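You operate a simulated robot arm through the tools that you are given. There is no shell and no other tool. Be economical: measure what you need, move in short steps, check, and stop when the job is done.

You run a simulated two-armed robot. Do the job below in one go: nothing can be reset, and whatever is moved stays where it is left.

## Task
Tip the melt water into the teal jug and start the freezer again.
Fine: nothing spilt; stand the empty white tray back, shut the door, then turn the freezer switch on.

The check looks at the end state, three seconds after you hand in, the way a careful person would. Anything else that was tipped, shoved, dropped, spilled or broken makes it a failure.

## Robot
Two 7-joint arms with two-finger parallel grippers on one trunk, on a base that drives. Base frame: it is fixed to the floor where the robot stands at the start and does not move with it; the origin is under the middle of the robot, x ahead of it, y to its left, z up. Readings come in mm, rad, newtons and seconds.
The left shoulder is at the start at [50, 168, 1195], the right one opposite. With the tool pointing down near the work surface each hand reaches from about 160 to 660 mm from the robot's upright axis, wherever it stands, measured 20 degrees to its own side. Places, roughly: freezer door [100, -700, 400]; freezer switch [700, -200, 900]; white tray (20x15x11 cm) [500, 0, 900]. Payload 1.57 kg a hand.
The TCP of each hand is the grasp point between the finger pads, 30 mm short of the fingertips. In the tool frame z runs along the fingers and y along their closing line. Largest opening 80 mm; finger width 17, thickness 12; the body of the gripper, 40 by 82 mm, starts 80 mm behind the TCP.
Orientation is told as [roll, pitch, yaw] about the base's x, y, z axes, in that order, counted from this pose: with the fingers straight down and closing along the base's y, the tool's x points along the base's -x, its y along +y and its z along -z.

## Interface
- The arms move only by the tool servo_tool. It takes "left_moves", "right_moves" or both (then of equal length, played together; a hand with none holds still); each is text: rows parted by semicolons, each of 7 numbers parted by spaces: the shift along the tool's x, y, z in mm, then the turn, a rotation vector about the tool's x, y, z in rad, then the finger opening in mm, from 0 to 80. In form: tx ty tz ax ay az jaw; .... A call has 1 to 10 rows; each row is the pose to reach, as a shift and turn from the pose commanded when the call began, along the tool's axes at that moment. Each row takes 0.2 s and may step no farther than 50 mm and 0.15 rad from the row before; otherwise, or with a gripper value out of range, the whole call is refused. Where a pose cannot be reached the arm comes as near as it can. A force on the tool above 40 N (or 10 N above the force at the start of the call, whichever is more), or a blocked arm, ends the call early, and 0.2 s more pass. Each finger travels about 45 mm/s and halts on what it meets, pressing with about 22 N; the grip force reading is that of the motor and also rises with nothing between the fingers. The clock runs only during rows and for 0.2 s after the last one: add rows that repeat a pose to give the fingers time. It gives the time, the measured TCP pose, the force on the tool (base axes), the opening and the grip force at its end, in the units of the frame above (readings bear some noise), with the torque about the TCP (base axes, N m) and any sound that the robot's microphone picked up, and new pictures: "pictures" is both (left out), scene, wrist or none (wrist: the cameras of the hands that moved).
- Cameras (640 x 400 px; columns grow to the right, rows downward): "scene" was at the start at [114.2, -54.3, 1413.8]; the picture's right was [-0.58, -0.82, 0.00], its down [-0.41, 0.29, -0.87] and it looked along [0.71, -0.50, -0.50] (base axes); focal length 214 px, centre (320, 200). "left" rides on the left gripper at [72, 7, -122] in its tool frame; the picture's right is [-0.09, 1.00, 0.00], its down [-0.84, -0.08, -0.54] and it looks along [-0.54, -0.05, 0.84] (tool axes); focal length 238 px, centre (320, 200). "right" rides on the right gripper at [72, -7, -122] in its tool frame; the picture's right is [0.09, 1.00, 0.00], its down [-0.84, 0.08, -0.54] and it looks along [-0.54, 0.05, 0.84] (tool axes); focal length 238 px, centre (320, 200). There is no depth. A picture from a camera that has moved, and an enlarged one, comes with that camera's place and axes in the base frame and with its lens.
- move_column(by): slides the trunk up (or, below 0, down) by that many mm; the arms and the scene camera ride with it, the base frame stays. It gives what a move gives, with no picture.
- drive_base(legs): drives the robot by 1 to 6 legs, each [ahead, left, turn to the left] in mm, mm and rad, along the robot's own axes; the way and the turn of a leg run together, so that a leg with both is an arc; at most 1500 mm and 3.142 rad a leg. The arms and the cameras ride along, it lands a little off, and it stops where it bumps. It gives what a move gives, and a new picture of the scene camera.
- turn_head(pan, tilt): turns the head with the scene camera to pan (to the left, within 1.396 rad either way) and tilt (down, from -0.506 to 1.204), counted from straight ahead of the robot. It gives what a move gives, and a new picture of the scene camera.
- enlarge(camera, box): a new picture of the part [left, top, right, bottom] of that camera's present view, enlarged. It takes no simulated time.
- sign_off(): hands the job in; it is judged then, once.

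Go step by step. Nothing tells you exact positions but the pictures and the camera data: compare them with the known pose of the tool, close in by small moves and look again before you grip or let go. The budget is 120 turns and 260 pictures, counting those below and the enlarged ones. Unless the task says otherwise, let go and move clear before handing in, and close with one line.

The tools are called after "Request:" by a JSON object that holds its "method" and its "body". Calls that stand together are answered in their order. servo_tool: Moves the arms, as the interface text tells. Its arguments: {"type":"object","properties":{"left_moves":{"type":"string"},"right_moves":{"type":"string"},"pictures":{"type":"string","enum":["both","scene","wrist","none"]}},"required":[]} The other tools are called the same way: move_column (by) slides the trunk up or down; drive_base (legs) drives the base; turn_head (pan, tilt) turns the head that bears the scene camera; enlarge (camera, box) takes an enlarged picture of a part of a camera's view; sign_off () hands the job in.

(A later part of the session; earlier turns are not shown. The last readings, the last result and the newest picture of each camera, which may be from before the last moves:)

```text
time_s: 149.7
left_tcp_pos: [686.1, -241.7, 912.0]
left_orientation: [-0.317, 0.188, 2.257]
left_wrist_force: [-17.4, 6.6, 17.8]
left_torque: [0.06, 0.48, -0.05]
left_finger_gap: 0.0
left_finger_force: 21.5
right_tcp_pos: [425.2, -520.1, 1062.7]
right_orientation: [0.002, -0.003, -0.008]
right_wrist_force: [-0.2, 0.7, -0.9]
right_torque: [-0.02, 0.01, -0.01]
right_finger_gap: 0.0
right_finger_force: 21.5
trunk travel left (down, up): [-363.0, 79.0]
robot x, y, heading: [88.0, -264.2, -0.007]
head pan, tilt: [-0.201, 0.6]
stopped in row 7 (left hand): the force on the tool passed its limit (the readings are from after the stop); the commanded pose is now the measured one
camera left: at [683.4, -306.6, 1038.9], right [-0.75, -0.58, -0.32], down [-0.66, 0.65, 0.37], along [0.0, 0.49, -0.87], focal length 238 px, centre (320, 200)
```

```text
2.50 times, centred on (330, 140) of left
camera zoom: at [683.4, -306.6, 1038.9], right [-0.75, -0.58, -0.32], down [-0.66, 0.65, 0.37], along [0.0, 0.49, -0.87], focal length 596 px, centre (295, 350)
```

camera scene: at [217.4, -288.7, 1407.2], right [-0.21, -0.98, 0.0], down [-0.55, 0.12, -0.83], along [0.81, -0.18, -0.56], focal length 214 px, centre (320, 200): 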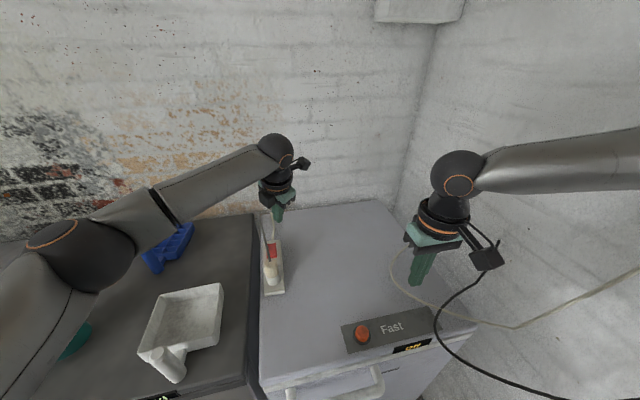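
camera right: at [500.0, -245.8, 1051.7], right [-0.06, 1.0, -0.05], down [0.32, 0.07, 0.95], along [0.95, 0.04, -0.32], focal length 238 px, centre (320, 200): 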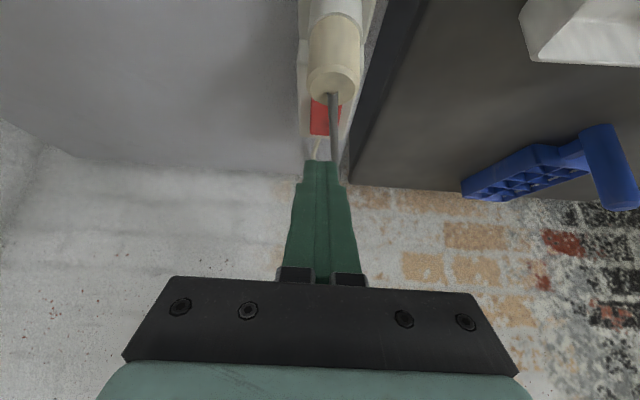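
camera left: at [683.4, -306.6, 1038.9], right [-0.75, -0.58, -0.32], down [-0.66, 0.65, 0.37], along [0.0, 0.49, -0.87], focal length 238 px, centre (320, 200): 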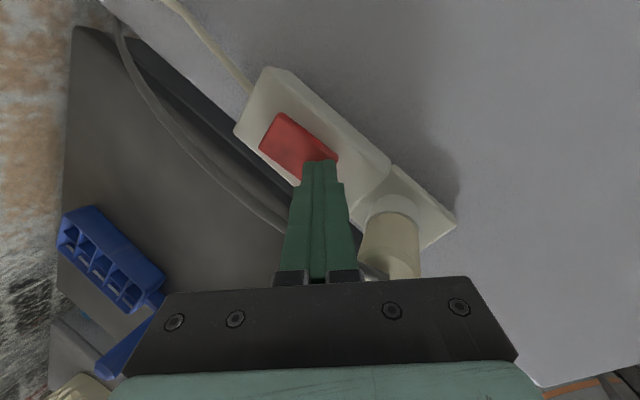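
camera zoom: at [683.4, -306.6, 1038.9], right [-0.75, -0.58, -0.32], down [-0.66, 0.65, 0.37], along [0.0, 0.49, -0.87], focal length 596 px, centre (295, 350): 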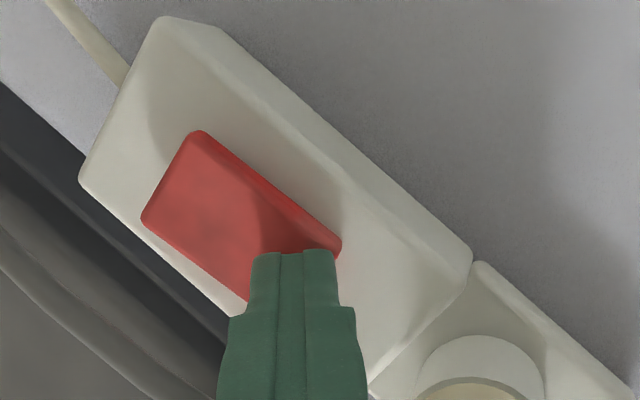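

The tip's lower edge catches the rocker's end face. I'll lift, go ~14 mm further forward, so that the edge lands on top of the rocker, and press again.

Request:
{"method": "servo_tool", "body": {"left_moves": "2 -3.6 -11.3 0 0 0 0;8.9 -15.1 -6.4 0 0 0 0;7.5 -12.7 1.1 0 0 0 0;7 -11.8 4 0 0 0 0;6.7 -11.2 5.8 0 0 0 0;6.4 -10.6 7.7 0 0 0 0;6 -10 9.6 0 0 0 0;5.7 -9.5 11.5 0 0 0 0;5.3 -8.9 13.4 0 0 0 0", "pictures": "wrist"}}

Request:
{"method": "enlarge", "body": {"camera": "left", "box": [240, 60, 420, 220]}}

```text
time_s: 151.1
left_tcp_pos: [701.0, -237.6, 916.9]
left_orientation: [-0.327, 0.198, 2.255]
left_wrist_force: [-15.4, 4.0, 17.7]
left_torque: [0.12, 0.5, -0.04]
left_finger_gap: 0.1
left_finger_force: 20.7
right_tcp_pos: [425.7, -520.6, 1060.7]
right_orientation: [0.002, -0.005, -0.008]
right_wrist_force: [0.2, -0.2, 0.0]
right_torque: [0.01, 0.01, 0.01]
right_finger_gap: 0.0
right_finger_force: 21.6
trunk travel left (down, up): [-363.0, 79.0]
robot x, y, heading: [87.1, -267.1, -0.015]
head pan, tilt: [-0.201, 0.6]
stopped in row 6 (left hand): the force on the tool passed its limit (the readings are from after the stop); the commanded pose is now the measured one
camera left: at [698.5, -304.1, 1042.7], right [-0.75, -0.58, -0.33], down [-0.66, 0.65, 0.36], along [0.01, 0.49, -0.87], focal length 238 px, centre (320, 200)
```

left: 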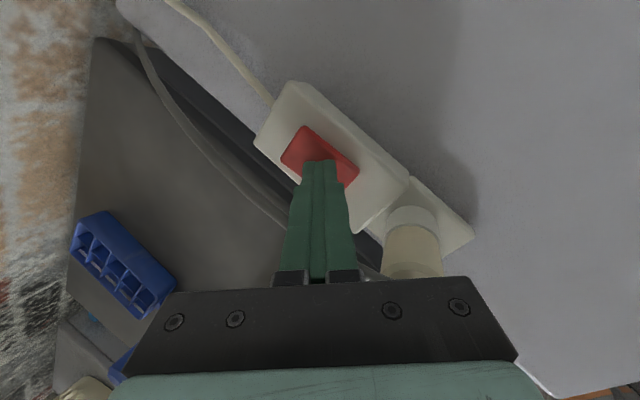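

```text
2.50 times, centred on (330, 140) of left
camera zoom: at [698.5, -304.1, 1042.7], right [-0.75, -0.58, -0.33], down [-0.66, 0.65, 0.36], along [0.01, 0.49, -0.87], focal length 596 px, centre (295, 350)
```

zoom: 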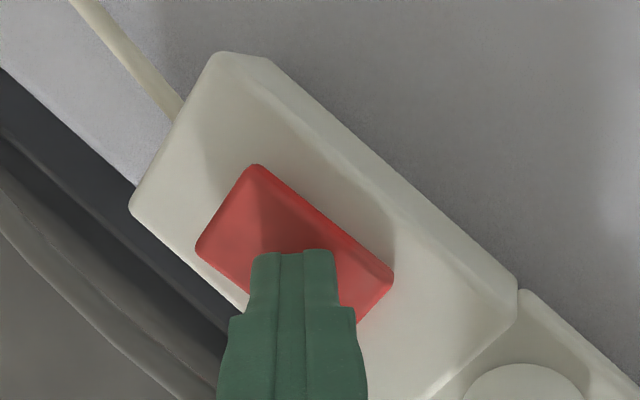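

The contact height rises with x and the reaction leans towards me, so it's really the far end that is raised. I'll lift and press at the far end instead.

Request:
{"method": "servo_tool", "body": {"left_moves": "5.9 -9.5 -27.8 0 0 0 0;23.5 -32.4 -16.4 0 0 0 0;21.1 -28.6 -5.3 0 0 0 0;19.9 -26.7 0.3 0 0 0 0;19.1 -25.5 4 0 0 0 0;18.5 -24.5 6.7 0 0 0 0;18 -23.6 9.5 0 0 0 0;17.4 -22.6 12.3 0 0 0 0;16.8 -21.7 15 0 0 0 0", "pictures": "wrist"}}

Request:
{"method": "enlarge", "body": {"camera": "left", "box": [240, 60, 420, 220]}}

```text
time_s: 153.1
left_tcp_pos: [709.9, -236.1, 940.8]
left_orientation: [-0.325, 0.196, 2.258]
left_wrist_force: [-0.1, -0.2, 0.8]
left_torque: [0.0, -0.02, 0.0]
left_finger_gap: 0.1
left_finger_force: 21.4
left hand out of reach, approached as far as the arm can: row 2, 3, 4, 5, 6, 7, 8, 9
right_tcp_pos: [428.6, -522.2, 1059.0]
right_orientation: [0.001, 0.0, -0.007]
right_wrist_force: [0.9, -0.3, -0.2]
right_torque: [0.02, 0.01, -0.02]
right_finger_gap: 0.1
right_finger_force: 21.6
trunk travel left (down, up): [-363.0, 79.0]
robot x, y, heading: [88.5, -268.0, -0.008]
head pan, tilt: [-0.201, 0.6]
camera left: at [705.6, -302.0, 1066.7], right [-0.75, -0.58, -0.33], down [-0.66, 0.65, 0.37], along [0.0, 0.49, -0.87], focal length 238 px, centre (320, 200)
```

left: 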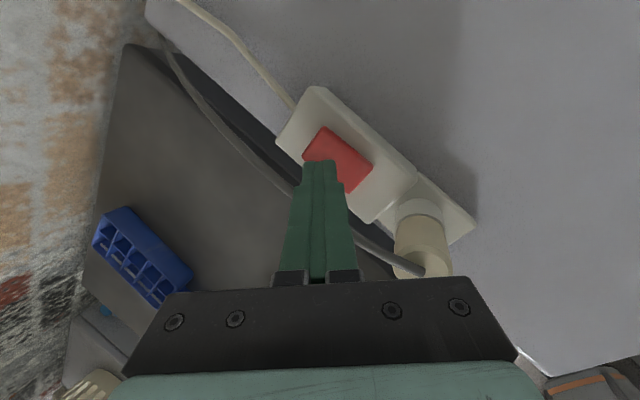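

```text
2.50 times, centred on (330, 140) of left
camera zoom: at [705.6, -302.0, 1066.7], right [-0.75, -0.58, -0.33], down [-0.66, 0.65, 0.37], along [0.0, 0.49, -0.87], focal length 596 px, centre (295, 350)
```

zoom: 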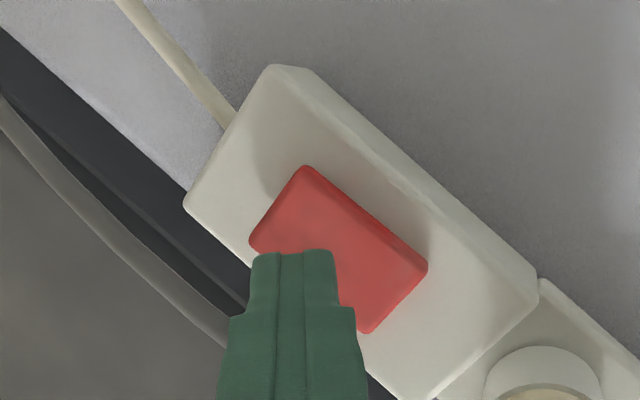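

I'll raise, bring the base 20 mm closer and 40 mm to the right, so that the far end of the rocker comes within reach.

Request:
{"method": "servo_tool", "body": {"left_moves": "4 -6 -19 0 0 0 0;8 -12.6 -37 0 0 0 0", "pictures": "none"}}

Request:
{"method": "drive_base", "body": {"legs": [[20, -40, 0]]}}

Request:
{"method": "servo_tool", "body": {"left_moves": "-12 -12 6 0 0 0 0;-24 -24 12 0 0 0 0;-24 -24 12 0 0 0 0", "pictures": "wrist"}}

```text
time_s: 153.7
left_tcp_pos: [709.3, -235.1, 950.3]
left_orientation: [-0.326, 0.197, 2.26]
left_wrist_force: [0.6, -0.9, -0.1]
left_torque: [-0.01, -0.03, 0.0]
left_finger_gap: 0.2
left_finger_force: 21.6
left hand out of reach, approached as far as the arm can: row 1, 2
right_tcp_pos: [428.3, -522.2, 1060.2]
right_orientation: [0.001, 0.0, -0.008]
right_wrist_force: [0.5, -0.1, 0.3]
right_torque: [0.03, -0.04, -0.04]
right_finger_gap: 0.1
right_finger_force: 21.1
trunk travel left (down, up): [-363.0, 79.0]
robot x, y, heading: [90.6, -268.2, -0.012]
head pan, tilt: [-0.201, 0.6]
```

```text
time_s: 154.6
left_tcp_pos: [729.5, -277.8, 949.4]
left_orientation: [-0.324, 0.195, 2.26]
left_wrist_force: [0.1, -0.7, 0.2]
left_torque: [-0.02, -0.04, 0.01]
left_finger_gap: 0.0
left_finger_force: 21.3
right_tcp_pos: [449.5, -562.7, 1059.6]
right_orientation: [0.002, 0.0, -0.009]
right_wrist_force: [0.4, -1.1, -0.5]
right_torque: [0.06, 0.0, 0.0]
right_finger_gap: 0.1
right_finger_force: 21.2
trunk travel left (down, up): [-363.0, 79.0]
robot x, y, heading: [111.2, -305.5, -0.01]
head pan, tilt: [-0.201, 0.6]
camera scene: at [237.4, -329.9, 1407.0], right [-0.21, -0.98, 0.0], down [-0.55, 0.12, -0.82], along [0.81, -0.17, -0.57], focal length 214 px, centre (320, 200)
```

scene: 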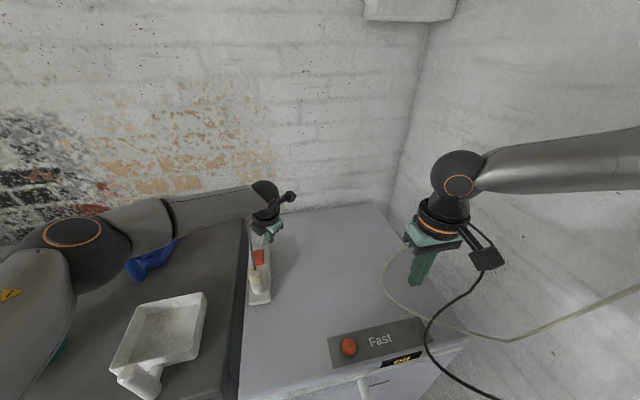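

```text
time_s: 155.4
left_tcp_pos: [729.5, -269.3, 949.0]
left_orientation: [-0.327, 0.198, 2.26]
left_wrist_force: [-0.7, 0.0, -0.3]
left_torque: [-0.03, -0.01, -0.02]
left_finger_gap: 0.1
left_finger_force: 21.2
left hand out of reach, approached as far as the arm can: row 1, 2, 3
right_tcp_pos: [449.1, -563.0, 1061.1]
right_orientation: [0.003, 0.0, -0.008]
right_wrist_force: [0.0, 0.5, -0.4]
right_torque: [0.01, 0.03, -0.02]
right_finger_gap: 0.0
right_finger_force: 21.7
trunk travel left (down, up): [-363.0, 79.0]
robot x, y, heading: [112.4, -308.2, -0.012]
head pan, tilt: [-0.201, 0.6]
camera left: at [725.8, -334.3, 1074.6], right [-0.75, -0.58, -0.33], down [-0.67, 0.65, 0.36], along [0.01, 0.49, -0.87], focal length 238 px, centre (320, 200)
```

left: 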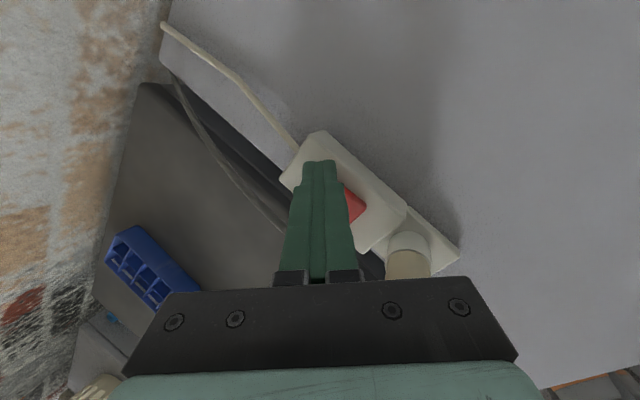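

I see the problem: the wrist has been wound up the wrong way since the door work. I'll rise and unwind the hand by about 2.4 rad about its own axis.

Request:
{"method": "servo_tool", "body": {"left_moves": "6 -9 -28 0 0 0 0;12 -19 -56 0 0 -0.15 0;12 -19 -56 0 0 -0.3 0;12 -19 -56 0 0 -0.45 0;12 -19 -56 0 0 -0.6 0;12 -19 -56 0 0 -0.75 0;12 -19 -56 0 0 -0.9 0;12 -19 -56 0 0 -1.05 0;12 -19 -56 0 0 -1.2 0;12 -19 -56 0 0 -1.35 0", "pictures": "none"}}

Request:
{"method": "servo_tool", "body": {"left_moves": "0 0 0 0 0 -0.15 0;0 0 0 0 0 -0.3 0;0 0 0 0 0 -0.45 0;0 0 0 0 0 -0.6 0;0 0 0 0 0 -0.75 0;0 0 0 0 0 -0.9 0;0 0 0 0 0 -1.05 0;0 0 0 0 0 -1.05 0"}}

```text
time_s: 157.6
left_tcp_pos: [730.0, -268.7, 1009.2]
left_orientation: [0.13, 0.356, -2.617]
left_wrist_force: [-0.4, 0.0, -0.1]
left_torque: [-0.01, 0.0, -0.01]
left_finger_gap: 0.0
left_finger_force: 21.5
left hand out of reach, approached as far as the arm can: row 1
right_tcp_pos: [447.2, -562.8, 1060.9]
right_orientation: [0.002, 0.0, -0.01]
right_wrist_force: [0.4, -0.7, 0.1]
right_torque: [-0.04, 0.0, 0.01]
right_finger_gap: 0.0
right_finger_force: 21.5
trunk travel left (down, up): [-363.0, 79.0]
robot x, y, heading: [110.8, -305.8, -0.013]
head pan, tilt: [-0.201, 0.6]
```

```text
time_s: 159.4
left_tcp_pos: [730.7, -267.6, 1009.6]
left_orientation: [0.371, 0.066, -1.578]
left_wrist_force: [-0.1, -0.4, 0.5]
left_torque: [0.01, 0.0, 0.01]
left_finger_gap: 0.0
left_finger_force: 21.8
right_tcp_pos: [447.6, -562.7, 1060.2]
right_orientation: [0.002, -0.001, -0.009]
right_wrist_force: [1.0, -0.4, -0.9]
right_torque: [-0.02, 0.01, 0.02]
right_finger_gap: 0.1
right_finger_force: 21.7
trunk travel left (down, up): [-363.0, 79.0]
robot x, y, heading: [110.1, -308.1, -0.011]
head pan, tilt: [-0.201, 0.6]
camera scene: at [236.8, -328.7, 1407.1], right [-0.21, -0.98, 0.0], down [-0.55, 0.12, -0.83], along [0.81, -0.17, -0.56], focal length 214 px, centre (320, 200)
camera left: at [692.9, -204.1, 1130.1], right [0.93, -0.12, 0.36], down [-0.27, -0.87, 0.42], along [0.26, -0.49, -0.84], focal length 238 px, centre (320, 200)
```

scene: 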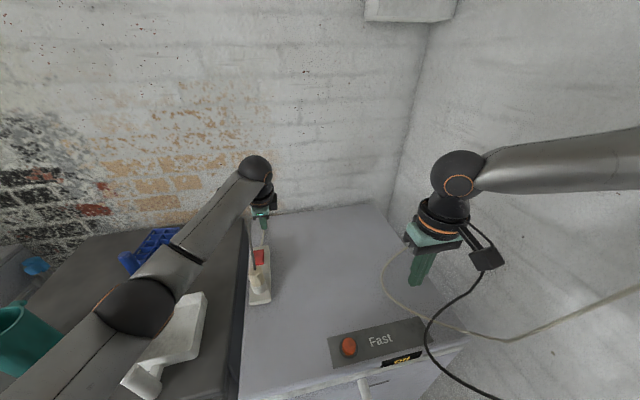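
left: 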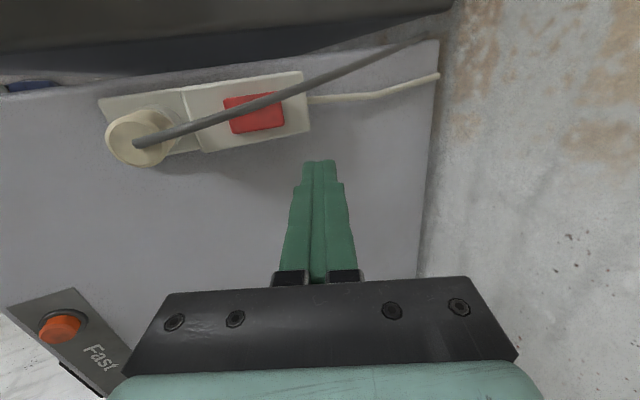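

Request:
{"method": "enlarge", "body": {"camera": "left", "box": [180, 40, 360, 190]}}

```text
2.67 times, centred on (270, 115) of left
camera zoom: at [692.9, -204.1, 1130.1], right [0.93, -0.12, 0.36], down [-0.27, -0.87, 0.42], along [0.26, -0.49, -0.84], focal length 636 px, centre (453, 427)
```

zoom: 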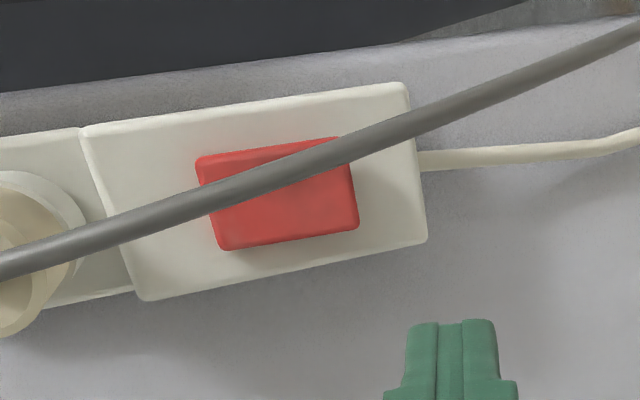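

Request:
{"method": "enlarge", "body": {"camera": "left", "box": [225, 80, 295, 145]}}

```text
6.15 times, centred on (260, 112) of left
camera zoom: at [692.9, -204.1, 1130.1], right [0.93, -0.12, 0.36], down [-0.27, -0.87, 0.42], along [0.26, -0.49, -0.84], focal length 1467 px, centre (689, 738)
```

zoom: 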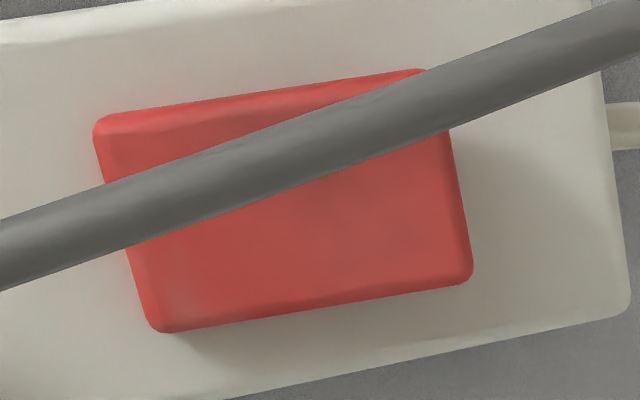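

With the wrist unwound I can press squarely. Close up, the near end does look raised, and my slanted tip probably landed on the housing as well. I'll make the fingers vertical above the near end, clear of the cable.

Request:
{"method": "servo_tool", "body": {"left_moves": "6 -15 8 0.12 0 0 0;12 -30 18 0.24 0 0 0;18.6 -45.2 28 0.37 0 0 0;18.6 -45.2 28 0.37 0 0 0", "pictures": "wrist"}}

Request:
{"method": "enlarge", "body": {"camera": "left", "box": [220, 60, 420, 220]}}

Request:
{"method": "enlarge", "body": {"camera": "scene", "box": [220, 190, 300, 310]}}

```text
time_s: 160.4
left_tcp_pos: [697.1, -246.2, 967.5]
left_orientation: [-0.001, 0.069, -1.579]
left_wrist_force: [0.6, -0.4, -0.1]
left_torque: [0.0, 0.02, 0.02]
left_finger_gap: 0.0
left_finger_force: 20.9
right_tcp_pos: [447.3, -562.9, 1060.2]
right_orientation: [0.002, -0.001, -0.009]
right_wrist_force: [0.2, -0.5, 0.3]
right_torque: [0.01, -0.02, 0.04]
right_finger_gap: 0.0
right_finger_force: 21.4
trunk travel left (down, up): [-363.0, 79.0]
robot x, y, heading: [108.5, -305.8, -0.013]
head pan, tilt: [-0.201, 0.6]
camera left: at [704.9, -182.6, 1094.5], right [0.99, -0.1, -0.01], down [-0.09, -0.87, 0.48], along [-0.05, -0.48, -0.87], focal length 238 px, centre (320, 200)
```

left: 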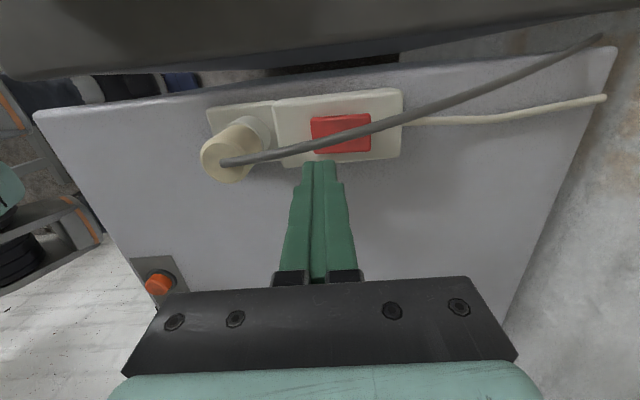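

```text
2.50 times, centred on (320, 140) of left
camera zoom: at [704.9, -182.6, 1094.5], right [0.99, -0.1, -0.01], down [-0.09, -0.87, 0.48], along [-0.05, -0.48, -0.87], focal length 596 px, centre (320, 350)
```

zoom: 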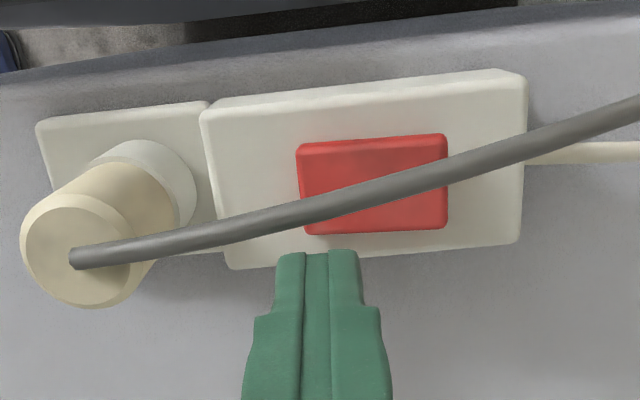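

```text
3.33 times, centred on (260, 250) of scene
camera zoom: at [236.8, -328.7, 1407.1], right [-0.21, -0.98, 0.0], down [-0.55, 0.12, -0.83], along [0.81, -0.17, -0.56], focal length 715 px, centre (520, 33)
```

zoom: 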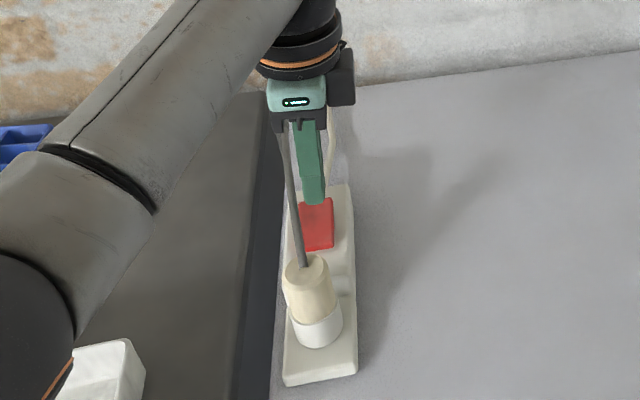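

Request:
{"method": "servo_tool", "body": {"left_moves": "-2.7 5 39.6 0 0 0 0;-3.1 5 45.5 0 0 0 0;-3.3 5 48.5 0 0 0 0;-3.5 5 51.5 0 0 0 0;-3.7 5 54.5 0 0 0 0;-3.9 5 57.4 0 0 0 0;-4.1 5 60.4 0 0 0 0;-4.4 5 63.4 0 0 0 0", "pictures": "wrist"}}

Request:
{"method": "enlarge", "body": {"camera": "left", "box": [220, 40, 420, 200]}}

```text
time_s: 162.1
left_tcp_pos: [704.9, -248.4, 918.0]
left_orientation: [0.014, 0.069, -1.582]
left_wrist_force: [-12.4, 3.0, 20.6]
left_torque: [0.05, 0.24, -0.06]
left_finger_gap: 0.0
left_finger_force: 21.0
right_tcp_pos: [446.0, -563.8, 1061.1]
right_orientation: [0.002, -0.002, -0.009]
right_wrist_force: [0.2, -0.4, 0.1]
right_torque: [-0.01, 0.02, 0.02]
right_finger_gap: 0.0
right_finger_force: 21.0
trunk travel left (down, up): [-363.0, 79.0]
robot x, y, heading: [112.3, -308.1, -0.008]
head pan, tilt: [-0.201, 0.6]
stopped in row 8 (left hand): the force on the tool passed its limit (the readings are from after the stop); the commanded pose is now the measured one
camera left: at [710.7, -183.4, 1044.1], right [0.99, -0.1, 0.01], down [-0.1, -0.87, 0.48], along [-0.04, -0.48, -0.88], focal length 238 px, centre (320, 200)
```

left: 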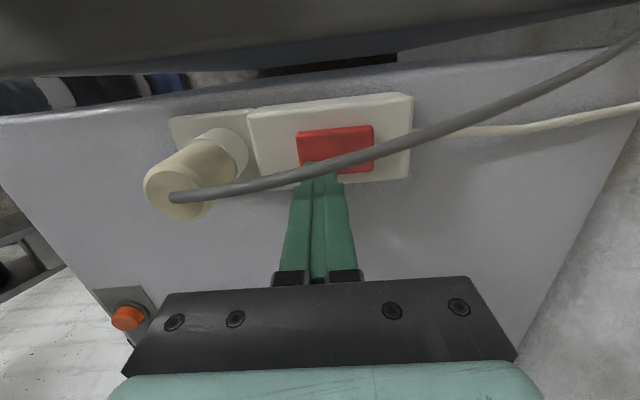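

```text
2.50 times, centred on (320, 120) of left
camera zoom: at [710.7, -183.4, 1044.1], right [0.99, -0.1, 0.01], down [-0.1, -0.87, 0.48], along [-0.04, -0.48, -0.88], focal length 596 px, centre (320, 400)
```

zoom: 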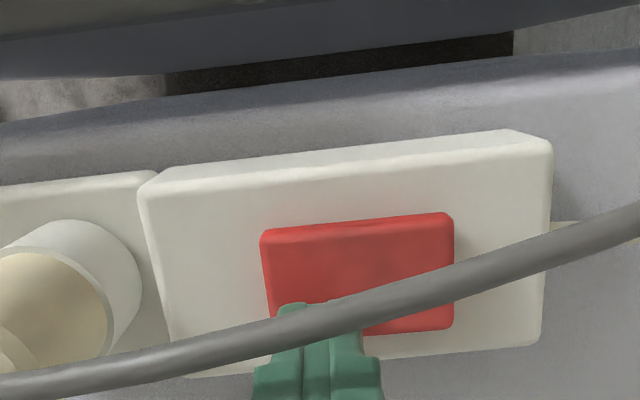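

With a flat, vertical tip the contact is at the tip's far edge and the reaction leans towards me, so the far end really is the raised one. It's now in reach; I'll press there.

Request:
{"method": "servo_tool", "body": {"left_moves": "1.7 0 -24.7 0 0 0 0;3.7 33 -24.7 0 0 0 0;3 33 -14.8 0 0 0 0;2.7 33 -9.9 0 0 0 0;2.4 33 -5.9 0 0 0 0;2.2 33 -3 0 0 0 0;2 33 0 0 0 0 0;1.8 33 3 0 0 0 0;1.6 33 6 0 0 0 0", "pictures": "wrist"}}

Request:
{"method": "enlarge", "body": {"camera": "left", "box": [220, 40, 420, 200]}}

```text
time_s: 164.1
left_tcp_pos: [715.9, -235.9, 917.7]
left_orientation: [0.022, 0.066, -1.581]
left_wrist_force: [2.8, -0.8, 15.5]
left_torque: [-0.15, -0.16, 0.19]
left_finger_gap: 0.1
left_finger_force: 21.1
left hand out of reach, approached as far as the arm can: row 2, 3, 4, 5, 6, 7, 8, 9
right_tcp_pos: [447.0, -563.4, 1061.2]
right_orientation: [0.003, 0.0, -0.008]
right_wrist_force: [0.2, 0.2, 0.4]
right_torque: [0.0, 0.01, -0.01]
right_finger_gap: 0.2
right_finger_force: 21.4
trunk travel left (down, up): [-363.0, 79.0]
robot x, y, heading: [110.1, -306.0, -0.015]
head pan, tilt: [-0.201, 0.6]
camera left: at [721.0, -171.9, 1044.6], right [0.99, -0.1, 0.02], down [-0.1, -0.87, 0.48], along [-0.04, -0.48, -0.88], focal length 238 px, centre (320, 200)
```

left: 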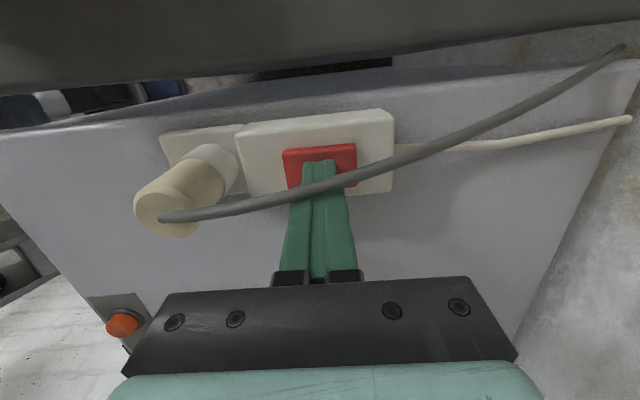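

```text
2.50 times, centred on (320, 120) of left
camera zoom: at [721.0, -171.9, 1044.6], right [0.99, -0.1, 0.02], down [-0.1, -0.87, 0.48], along [-0.04, -0.48, -0.88], focal length 596 px, centre (320, 400)
```

zoom: 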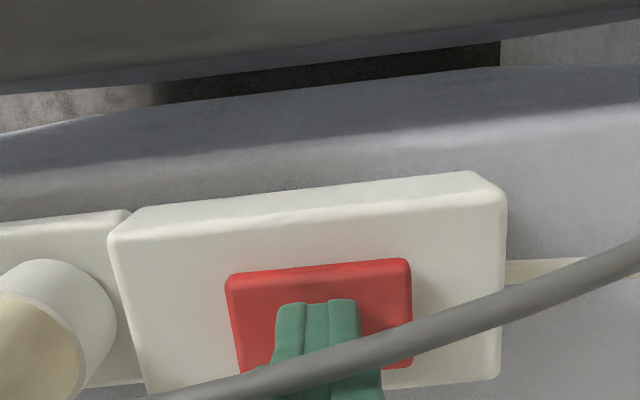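

Still a little short: I pressed on the middle. I'll lift, lean the fingers forward again (wrist now free) and go for the far end.

Request:
{"method": "servo_tool", "body": {"left_moves": "-2 0.6 -30 0 0 0 0;-6 10 -40 -0.1 0 0 0;-8 18 -41.7 -0.2 0 0 0;-9 23 -41.7 -0.3 0 0 0;-9 23 -41.7 -0.3 0 0 0", "pictures": "wrist"}}

Request:
{"method": "enlarge", "body": {"camera": "left", "box": [200, 60, 400, 220]}}

```text
time_s: 165.3
left_tcp_pos: [772.3, -258.9, 953.4]
left_orientation: [0.311, 0.068, -1.581]
left_wrist_force: [0.0, -0.3, 0.5]
left_torque: [0.01, 0.04, 0.05]
left_finger_gap: 0.1
left_finger_force: 21.4
left hand out of reach, approached as far as the arm can: row 2, 3, 4, 5
right_tcp_pos: [447.1, -562.3, 1060.2]
right_orientation: [0.0, 0.001, -0.009]
right_wrist_force: [0.1, -0.2, 1.0]
right_torque: [-0.01, 0.0, 0.03]
right_finger_gap: 0.0
right_finger_force: 21.7
trunk travel left (down, up): [-363.0, 79.0]
robot x, y, heading: [109.7, -305.0, -0.016]
head pan, tilt: [-0.201, 0.6]
camera left: at [741.6, -194.1, 1076.1], right [0.95, -0.12, 0.3], down [-0.25, -0.87, 0.43], along [0.21, -0.49, -0.85], focal length 238 px, centre (320, 200)
```

left: 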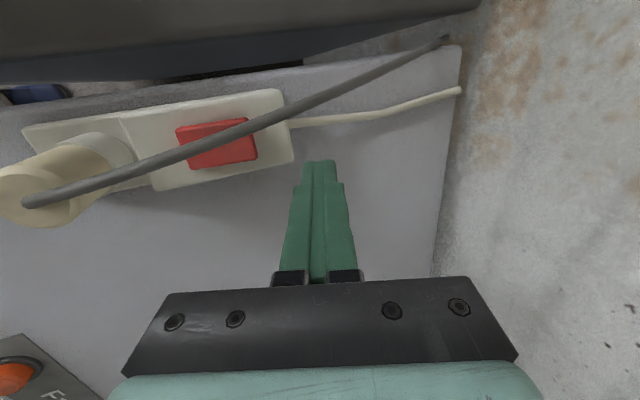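

```text
2.50 times, centred on (300, 140) of left
camera zoom: at [741.6, -194.1, 1076.1], right [0.95, -0.12, 0.3], down [-0.25, -0.87, 0.43], along [0.21, -0.49, -0.85], focal length 596 px, centre (370, 350)
```

zoom: 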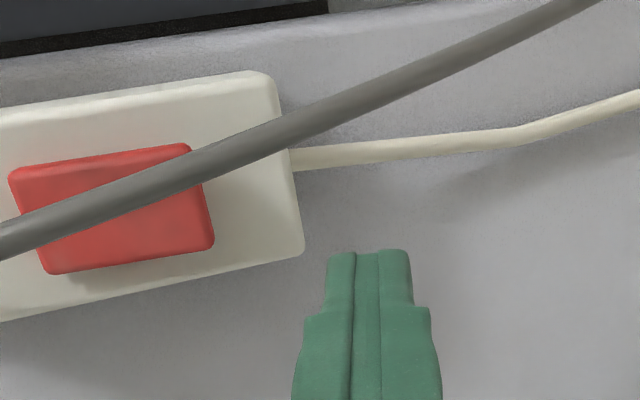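

Request:
{"method": "servo_tool", "body": {"left_moves": "7 -17 -8 0 0 0 0;13 -34.3 -15.5 0 0 0 0;12 -38.9 -1.3 0 0 0 0;11.3 -42 8.2 0 0 0 0;10.9 -43.6 12.9 0 0 0 0;10.7 -44.5 15.7 0 0 0 0;10.5 -45.4 18.6 0 0 0 0;10.3 -46.4 21.4 0 0 0 0;10 -47.3 24.2 0 0 0 0", "pictures": "wrist"}}

Request:
{"method": "enlarge", "body": {"camera": "left", "box": [200, 60, 400, 220]}}

```text
time_s: 167.3
left_tcp_pos: [769.7, -258.0, 919.6]
left_orientation: [0.311, 0.069, -1.583]
left_wrist_force: [-0.2, 0.3, -0.5]
left_torque: [0.01, -0.03, 0.0]
left_finger_gap: 0.1
left_finger_force: 22.1
left hand out of reach, approached as far as the arm can: row 1, 2, 3, 4, 5, 6, 7, 8, 9
right_tcp_pos: [448.7, -562.5, 1061.5]
right_orientation: [0.002, 0.001, -0.01]
right_wrist_force: [0.2, -0.4, -0.3]
right_torque: [0.01, 0.02, 0.01]
right_finger_gap: 0.1
right_finger_force: 21.8
trunk travel left (down, up): [-363.0, 79.0]
robot x, y, heading: [110.9, -310.9, -0.009]
head pan, tilt: [-0.201, 0.6]
camera left: at [738.5, -192.9, 1043.3], right [0.95, -0.12, 0.3], down [-0.25, -0.87, 0.43], along [0.2, -0.49, -0.85], focal length 238 px, centre (320, 200)
```

left: 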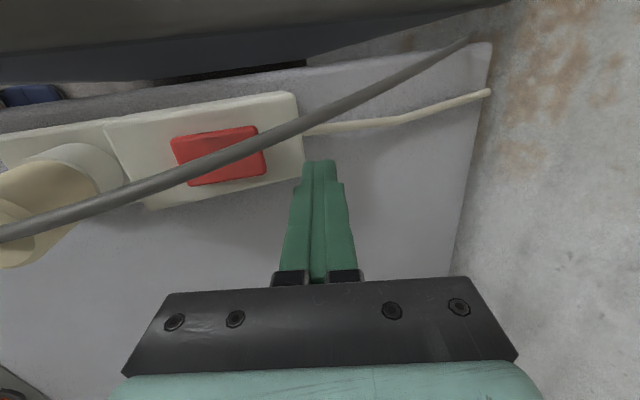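

```text
2.50 times, centred on (300, 140) of left
camera zoom: at [738.5, -192.9, 1043.3], right [0.95, -0.12, 0.3], down [-0.25, -0.87, 0.43], along [0.2, -0.49, -0.85], focal length 596 px, centre (370, 350)
```

zoom: 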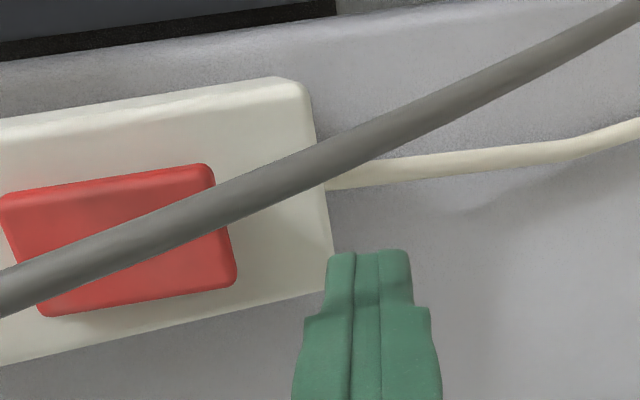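

Request:
{"method": "servo_tool", "body": {"left_moves": "2 9 -28 0 0 0 0;8 -6 -34 0.08 0 0 0;15.8 -21.8 -37.6 0.17 0 0 0;15.8 -21.8 -37.6 0.17 0 0 0", "pictures": "wrist"}}

Request:
{"method": "enlarge", "body": {"camera": "left", "box": [200, 60, 400, 220]}}

```text
time_s: 168.3
left_tcp_pos: [741.6, -244.1, 950.6]
left_orientation: [0.139, 0.068, -1.582]
left_wrist_force: [-0.1, -0.5, -0.4]
left_torque: [-0.02, -0.01, 0.01]
left_finger_gap: 0.0
left_finger_force: 21.5
left hand out of reach, approached as far as the arm can: row 2, 3, 4
right_tcp_pos: [446.7, -564.2, 1059.5]
right_orientation: [0.0, -0.002, -0.01]
right_wrist_force: [-0.3, -0.3, -0.4]
right_torque: [0.0, 0.0, -0.02]
right_finger_gap: 0.1
right_finger_force: 21.3
trunk travel left (down, up): [-363.0, 79.0]
robot x, y, heading: [114.7, -312.2, -0.011]
head pan, tilt: [-0.201, 0.6]
camera left: at [732.4, -180.0, 1077.1], right [0.98, -0.11, 0.13], down [-0.16, -0.87, 0.47], along [0.06, -0.48, -0.87], focal length 238 px, centre (320, 200)
```

left: 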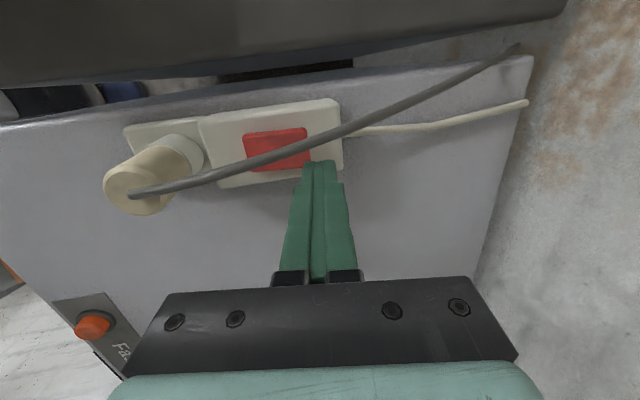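

```text
2.50 times, centred on (300, 140) of left
camera zoom: at [732.4, -180.0, 1077.1], right [0.98, -0.11, 0.13], down [-0.16, -0.87, 0.47], along [0.06, -0.48, -0.87], focal length 596 px, centre (370, 350)
```

zoom: 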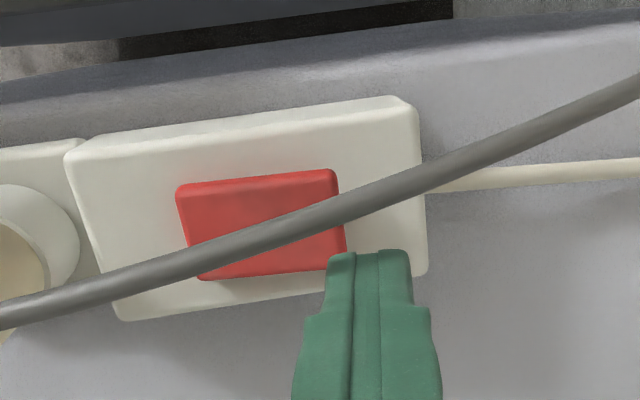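

Now the tip is over the far end (edge at x ≈ 735). Pressing down.

Request:
{"method": "servo_tool", "body": {"left_moves": "-0.9 -2 14.8 0 0 0 0;-1.4 -3 21.7 0 0 0 0;-1.6 -3.5 25.6 0 0 0 0;-1.8 -3.9 28.6 0 0 0 0;-2 -4.4 31.5 0 0 0 0;-2.2 -4.8 34.5 0 0 0 0;-2.4 -5.2 37.4 0 0 0 0;-2.6 -5.6 40.4 0 0 0 0", "pictures": "wrist"}}

Request:
{"method": "enlarge", "body": {"camera": "left", "box": [200, 60, 400, 220]}}

```text
time_s: 170.1
left_tcp_pos: [738.8, -244.4, 916.7]
left_orientation: [0.153, 0.067, -1.581]
left_wrist_force: [-3.3, 0.9, 22.4]
left_torque: [-0.09, 0.26, -0.03]
left_finger_gap: 0.1
left_finger_force: 21.2
right_tcp_pos: [446.3, -563.4, 1061.8]
right_orientation: [0.001, -0.003, -0.008]
right_wrist_force: [-0.6, 0.0, -0.3]
right_torque: [-0.02, 0.0, 0.0]
right_finger_gap: 0.0
right_finger_force: 21.4
trunk travel left (down, up): [-363.0, 79.0]
robot x, y, heading: [112.5, -305.3, -0.016]
head pan, tilt: [-0.201, 0.6]
camera left: at [727.8, -179.5, 1042.5], right [0.98, -0.11, 0.15], down [-0.17, -0.87, 0.47], along [0.07, -0.48, -0.87], focal length 238 px, centre (320, 200)
```

left: 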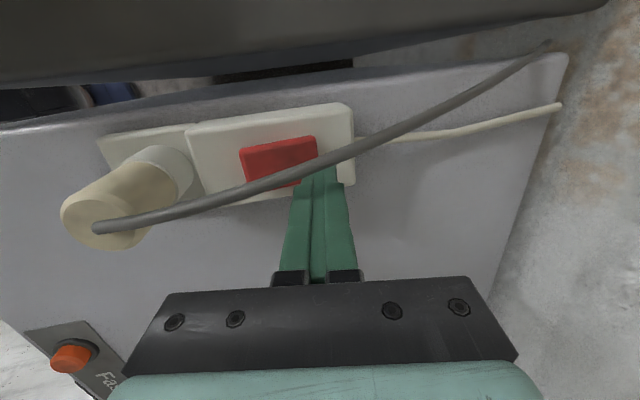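

```text
2.50 times, centred on (300, 140) of left
camera zoom: at [727.8, -179.5, 1042.5], right [0.98, -0.11, 0.15], down [-0.17, -0.87, 0.47], along [0.07, -0.48, -0.87], focal length 596 px, centre (370, 350)
```

zoom: 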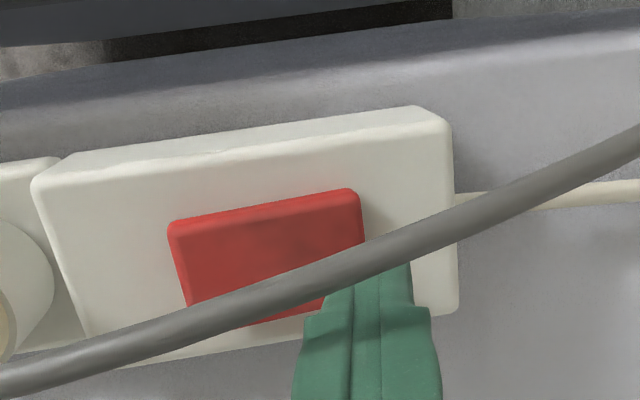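

Contact at 22 N, but no click yet. I'll shift ~8 mm closer to the far end and press a bit harder.

Request:
{"method": "servo_tool", "body": {"left_moves": "0.5 1.2 -9.9 0 0 0 0;0.5 9.1 -8.8 0 0 0 0;0 8 -1 0 0 0 0;-0.3 7.6 2 0 0 0 0;-0.5 7.2 5 0 0 0 0;-0.7 6.8 8 0 0 0 0;-0.9 6.4 11 0 0 0 0;-1.1 6 14 0 0 0 0;-1.3 5.6 17 0 0 0 0", "pictures": "wrist"}}

Request:
{"method": "enlarge", "body": {"camera": "left", "box": [200, 60, 400, 220]}}

```text
time_s: 171.6
left_tcp_pos: [742.5, -242.8, 915.1]
left_orientation: [0.159, 0.068, -1.583]
left_wrist_force: [-10.1, 1.2, 14.7]
left_torque: [-0.06, 0.46, -0.04]
left_finger_gap: 0.1
left_finger_force: 21.1
left hand out of reach, approached as far as the arm can: row 2, 3, 4, 5, 6, 7
right_tcp_pos: [446.2, -562.5, 1060.2]
right_orientation: [0.003, -0.002, -0.009]
right_wrist_force: [0.1, 0.2, 0.7]
right_torque: [0.04, 0.01, 0.01]
right_finger_gap: 0.2
right_finger_force: 21.5
trunk travel left (down, up): [-363.0, 79.0]
robot x, y, heading: [107.7, -307.8, -0.014]
head pan, tilt: [-0.201, 0.6]
stopped in row 7 (left hand): the force on the tool passed its limit (the readings are from after the stop); the commanded pose is now the measured one
camera left: at [729.6, -178.6, 1042.1], right [0.98, -0.11, 0.15], down [-0.17, -0.87, 0.47], along [0.08, -0.48, -0.87], focal length 238 px, centre (320, 200)
```

left: 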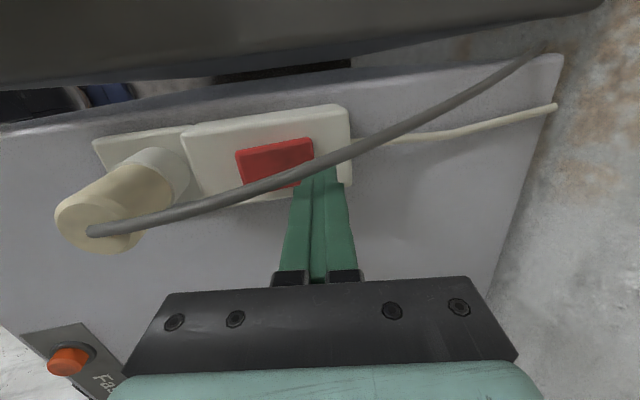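

```text
2.50 times, centred on (300, 140) of left
camera zoom: at [729.6, -178.6, 1042.1], right [0.98, -0.11, 0.15], down [-0.17, -0.87, 0.47], along [0.08, -0.48, -0.87], focal length 596 px, centre (370, 350)
```

zoom: 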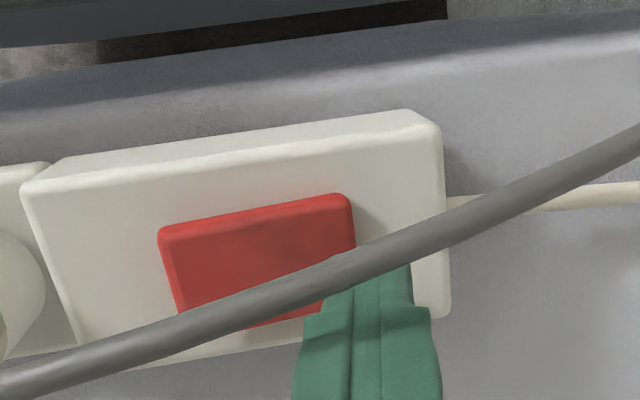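

Comparing corner positions, the rocker's far end has in fact gone down under my finger. I'll release and see whether it stays and what the freezer's display says.

Request:
{"method": "servo_tool", "body": {"left_moves": "1 2 -15 0 0 0 0;2 5 -45 0 0 0 0;2 5 -80 0 0 0 0;2 5 -110 0 0 0 0", "pictures": "both"}}

Request:
{"method": "enlarge", "body": {"camera": "left", "box": [200, 60, 400, 220]}}

Request:
{"method": "enlarge", "body": {"camera": "scene", "box": [300, 300, 480, 400]}}

```text
time_s: 172.6
left_tcp_pos: [729.6, -247.1, 1023.7]
left_orientation: [0.156, 0.066, -1.582]
left_wrist_force: [-0.1, -0.1, 0.0]
left_torque: [0.01, 0.01, -0.02]
left_finger_gap: 0.0
left_finger_force: 21.7
right_tcp_pos: [448.0, -561.2, 1060.4]
right_orientation: [0.002, 0.001, -0.008]
right_wrist_force: [0.0, 0.5, 0.3]
right_torque: [0.01, -0.03, 0.0]
right_finger_gap: 0.0
right_finger_force: 21.4
trunk travel left (down, up): [-363.0, 79.0]
robot x, y, heading: [106.9, -306.2, -0.007]
head pan, tilt: [-0.201, 0.6]
camera scene: at [236.4, -328.7, 1407.1], right [-0.21, -0.98, 0.0], down [-0.55, 0.12, -0.83], along [0.81, -0.17, -0.56], focal length 214 px, centre (320, 200)
camera left: at [719.3, -181.8, 1149.2], right [0.98, -0.11, 0.15], down [-0.17, -0.87, 0.47], along [0.08, -0.48, -0.87], focal length 238 px, centre (320, 200)
```

scene: 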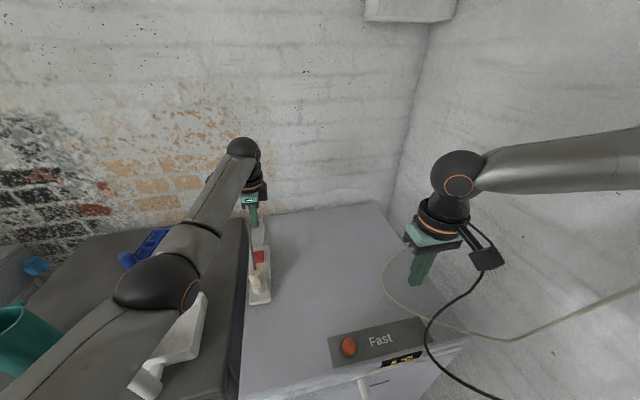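
left: 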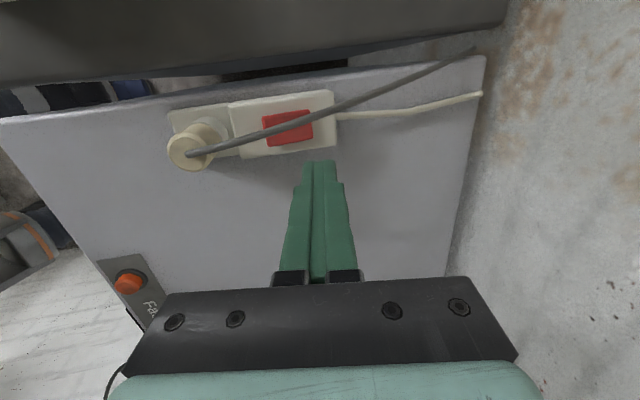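

```text
2.50 times, centred on (300, 140) of left
camera zoom: at [719.3, -181.8, 1149.2], right [0.98, -0.11, 0.15], down [-0.17, -0.87, 0.47], along [0.08, -0.48, -0.87], focal length 596 px, centre (370, 350)
```

zoom: 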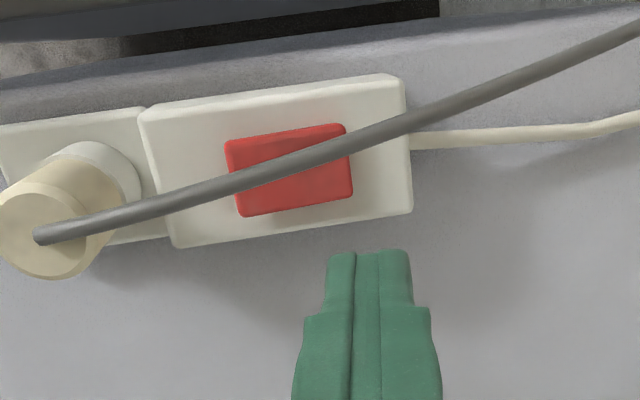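

```text
3.56 times, centred on (390, 350) of scene
camera zoom: at [236.4, -328.7, 1407.1], right [-0.21, -0.98, 0.0], down [-0.55, 0.12, -0.83], along [0.81, -0.17, -0.56], focal length 763 px, centre (71, -333)
```

zoom: 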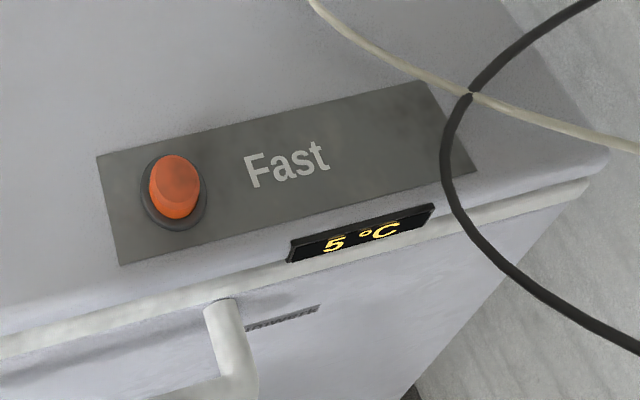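

The display now reads "5 °C", so the freezer is running. I'll raise the hand clear, back off, and check everything once more.

Request:
{"method": "servo_tool", "body": {"left_moves": "0 -15 -45 0 0 0 0;0 -30 -90 0 0 0 0;0 -60 -110 0 0 0 0", "pictures": "none"}}

Request:
{"method": "drive_base", "body": {"legs": [[-200, 0, 0], [0, 180, 0]]}}

Request:
{"method": "turn_head", "body": {"pan": -0.2, "tilt": 0.8}}

```text
time_s: 173.4
left_tcp_pos: [654.9, -250.8, 1122.4]
left_orientation: [0.157, 0.068, -1.58]
left_wrist_force: [0.4, 0.2, 0.8]
left_torque: [0.03, -0.05, -0.05]
left_finger_gap: 0.0
left_finger_force: 21.9
right_tcp_pos: [448.5, -563.5, 1060.0]
right_orientation: [0.001, -0.001, -0.007]
right_wrist_force: [-0.7, -0.1, -0.9]
right_torque: [0.01, 0.01, -0.02]
right_finger_gap: 0.0
right_finger_force: 21.3
trunk travel left (down, up): [-363.0, 79.0]
robot x, y, heading: [107.1, -307.6, -0.008]
head pan, tilt: [-0.201, 0.6]
```

```text
time_s: 174.5
left_tcp_pos: [587.8, -251.1, 1122.3]
left_orientation: [0.157, 0.065, -1.581]
left_wrist_force: [0.4, 0.7, -0.8]
left_torque: [0.0, 0.03, -0.02]
left_finger_gap: 0.2
left_finger_force: 21.4
right_tcp_pos: [380.7, -560.7, 1061.0]
right_orientation: [0.002, 0.001, -0.008]
right_wrist_force: [-0.8, 0.6, 0.6]
right_torque: [-0.02, -0.01, -0.02]
right_finger_gap: 0.3
right_finger_force: 21.1
trunk travel left (down, up): [-363.0, 79.0]
robot x, y, heading: [42.3, -304.4, -0.01]
head pan, tilt: [-0.201, 0.6]
stopped in leg 1: the robot was blocked; the commanded pose is now the measured one
camera scene: at [169.4, -327.9, 1407.3], right [-0.21, -0.98, 0.0], down [-0.55, 0.12, -0.83], along [0.81, -0.18, -0.56], focal length 214 px, centre (320, 200)
```

scene: 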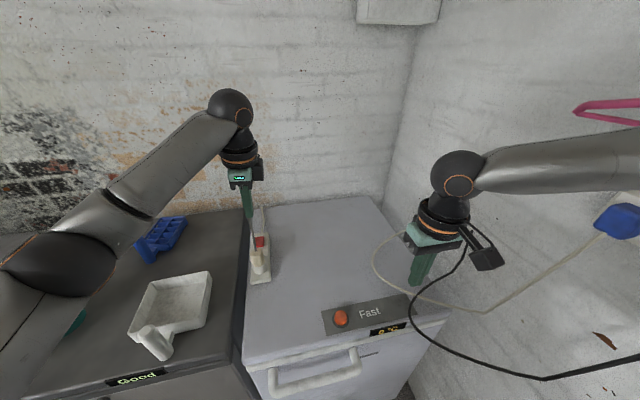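

```text
time_s: 175.2
left_tcp_pos: [589.4, -250.3, 1122.3]
left_orientation: [0.156, 0.067, -1.58]
left_wrist_force: [-0.1, -0.2, 0.0]
left_torque: [0.01, 0.01, -0.01]
left_finger_gap: 0.1
left_finger_force: 21.1
right_tcp_pos: [381.6, -562.7, 1060.7]
right_orientation: [0.002, 0.0, -0.011]
right_wrist_force: [0.2, 0.1, -0.6]
right_torque: [-0.01, 0.0, 0.01]
right_finger_gap: 0.0
right_finger_force: 21.5
trunk travel left (down, up): [-363.0, 79.0]
robot x, y, heading: [44.8, -309.0, -0.015]
head pan, tilt: [-0.201, 0.799]
camera scene: at [162.7, -326.3, 1390.3], right [-0.21, -0.98, 0.0], down [-0.7, 0.15, -0.7], along [0.68, -0.15, -0.72], focal length 214 px, centre (320, 200)
```

scene: 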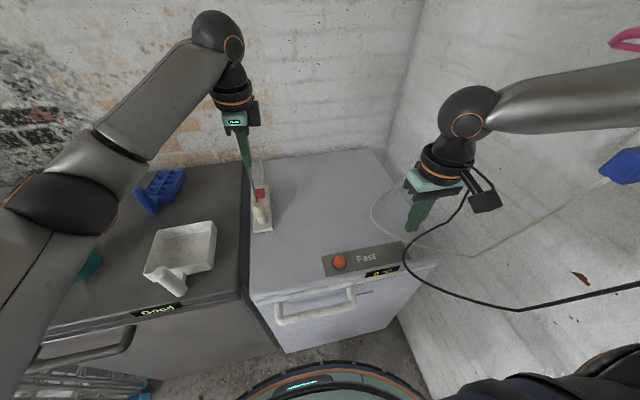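

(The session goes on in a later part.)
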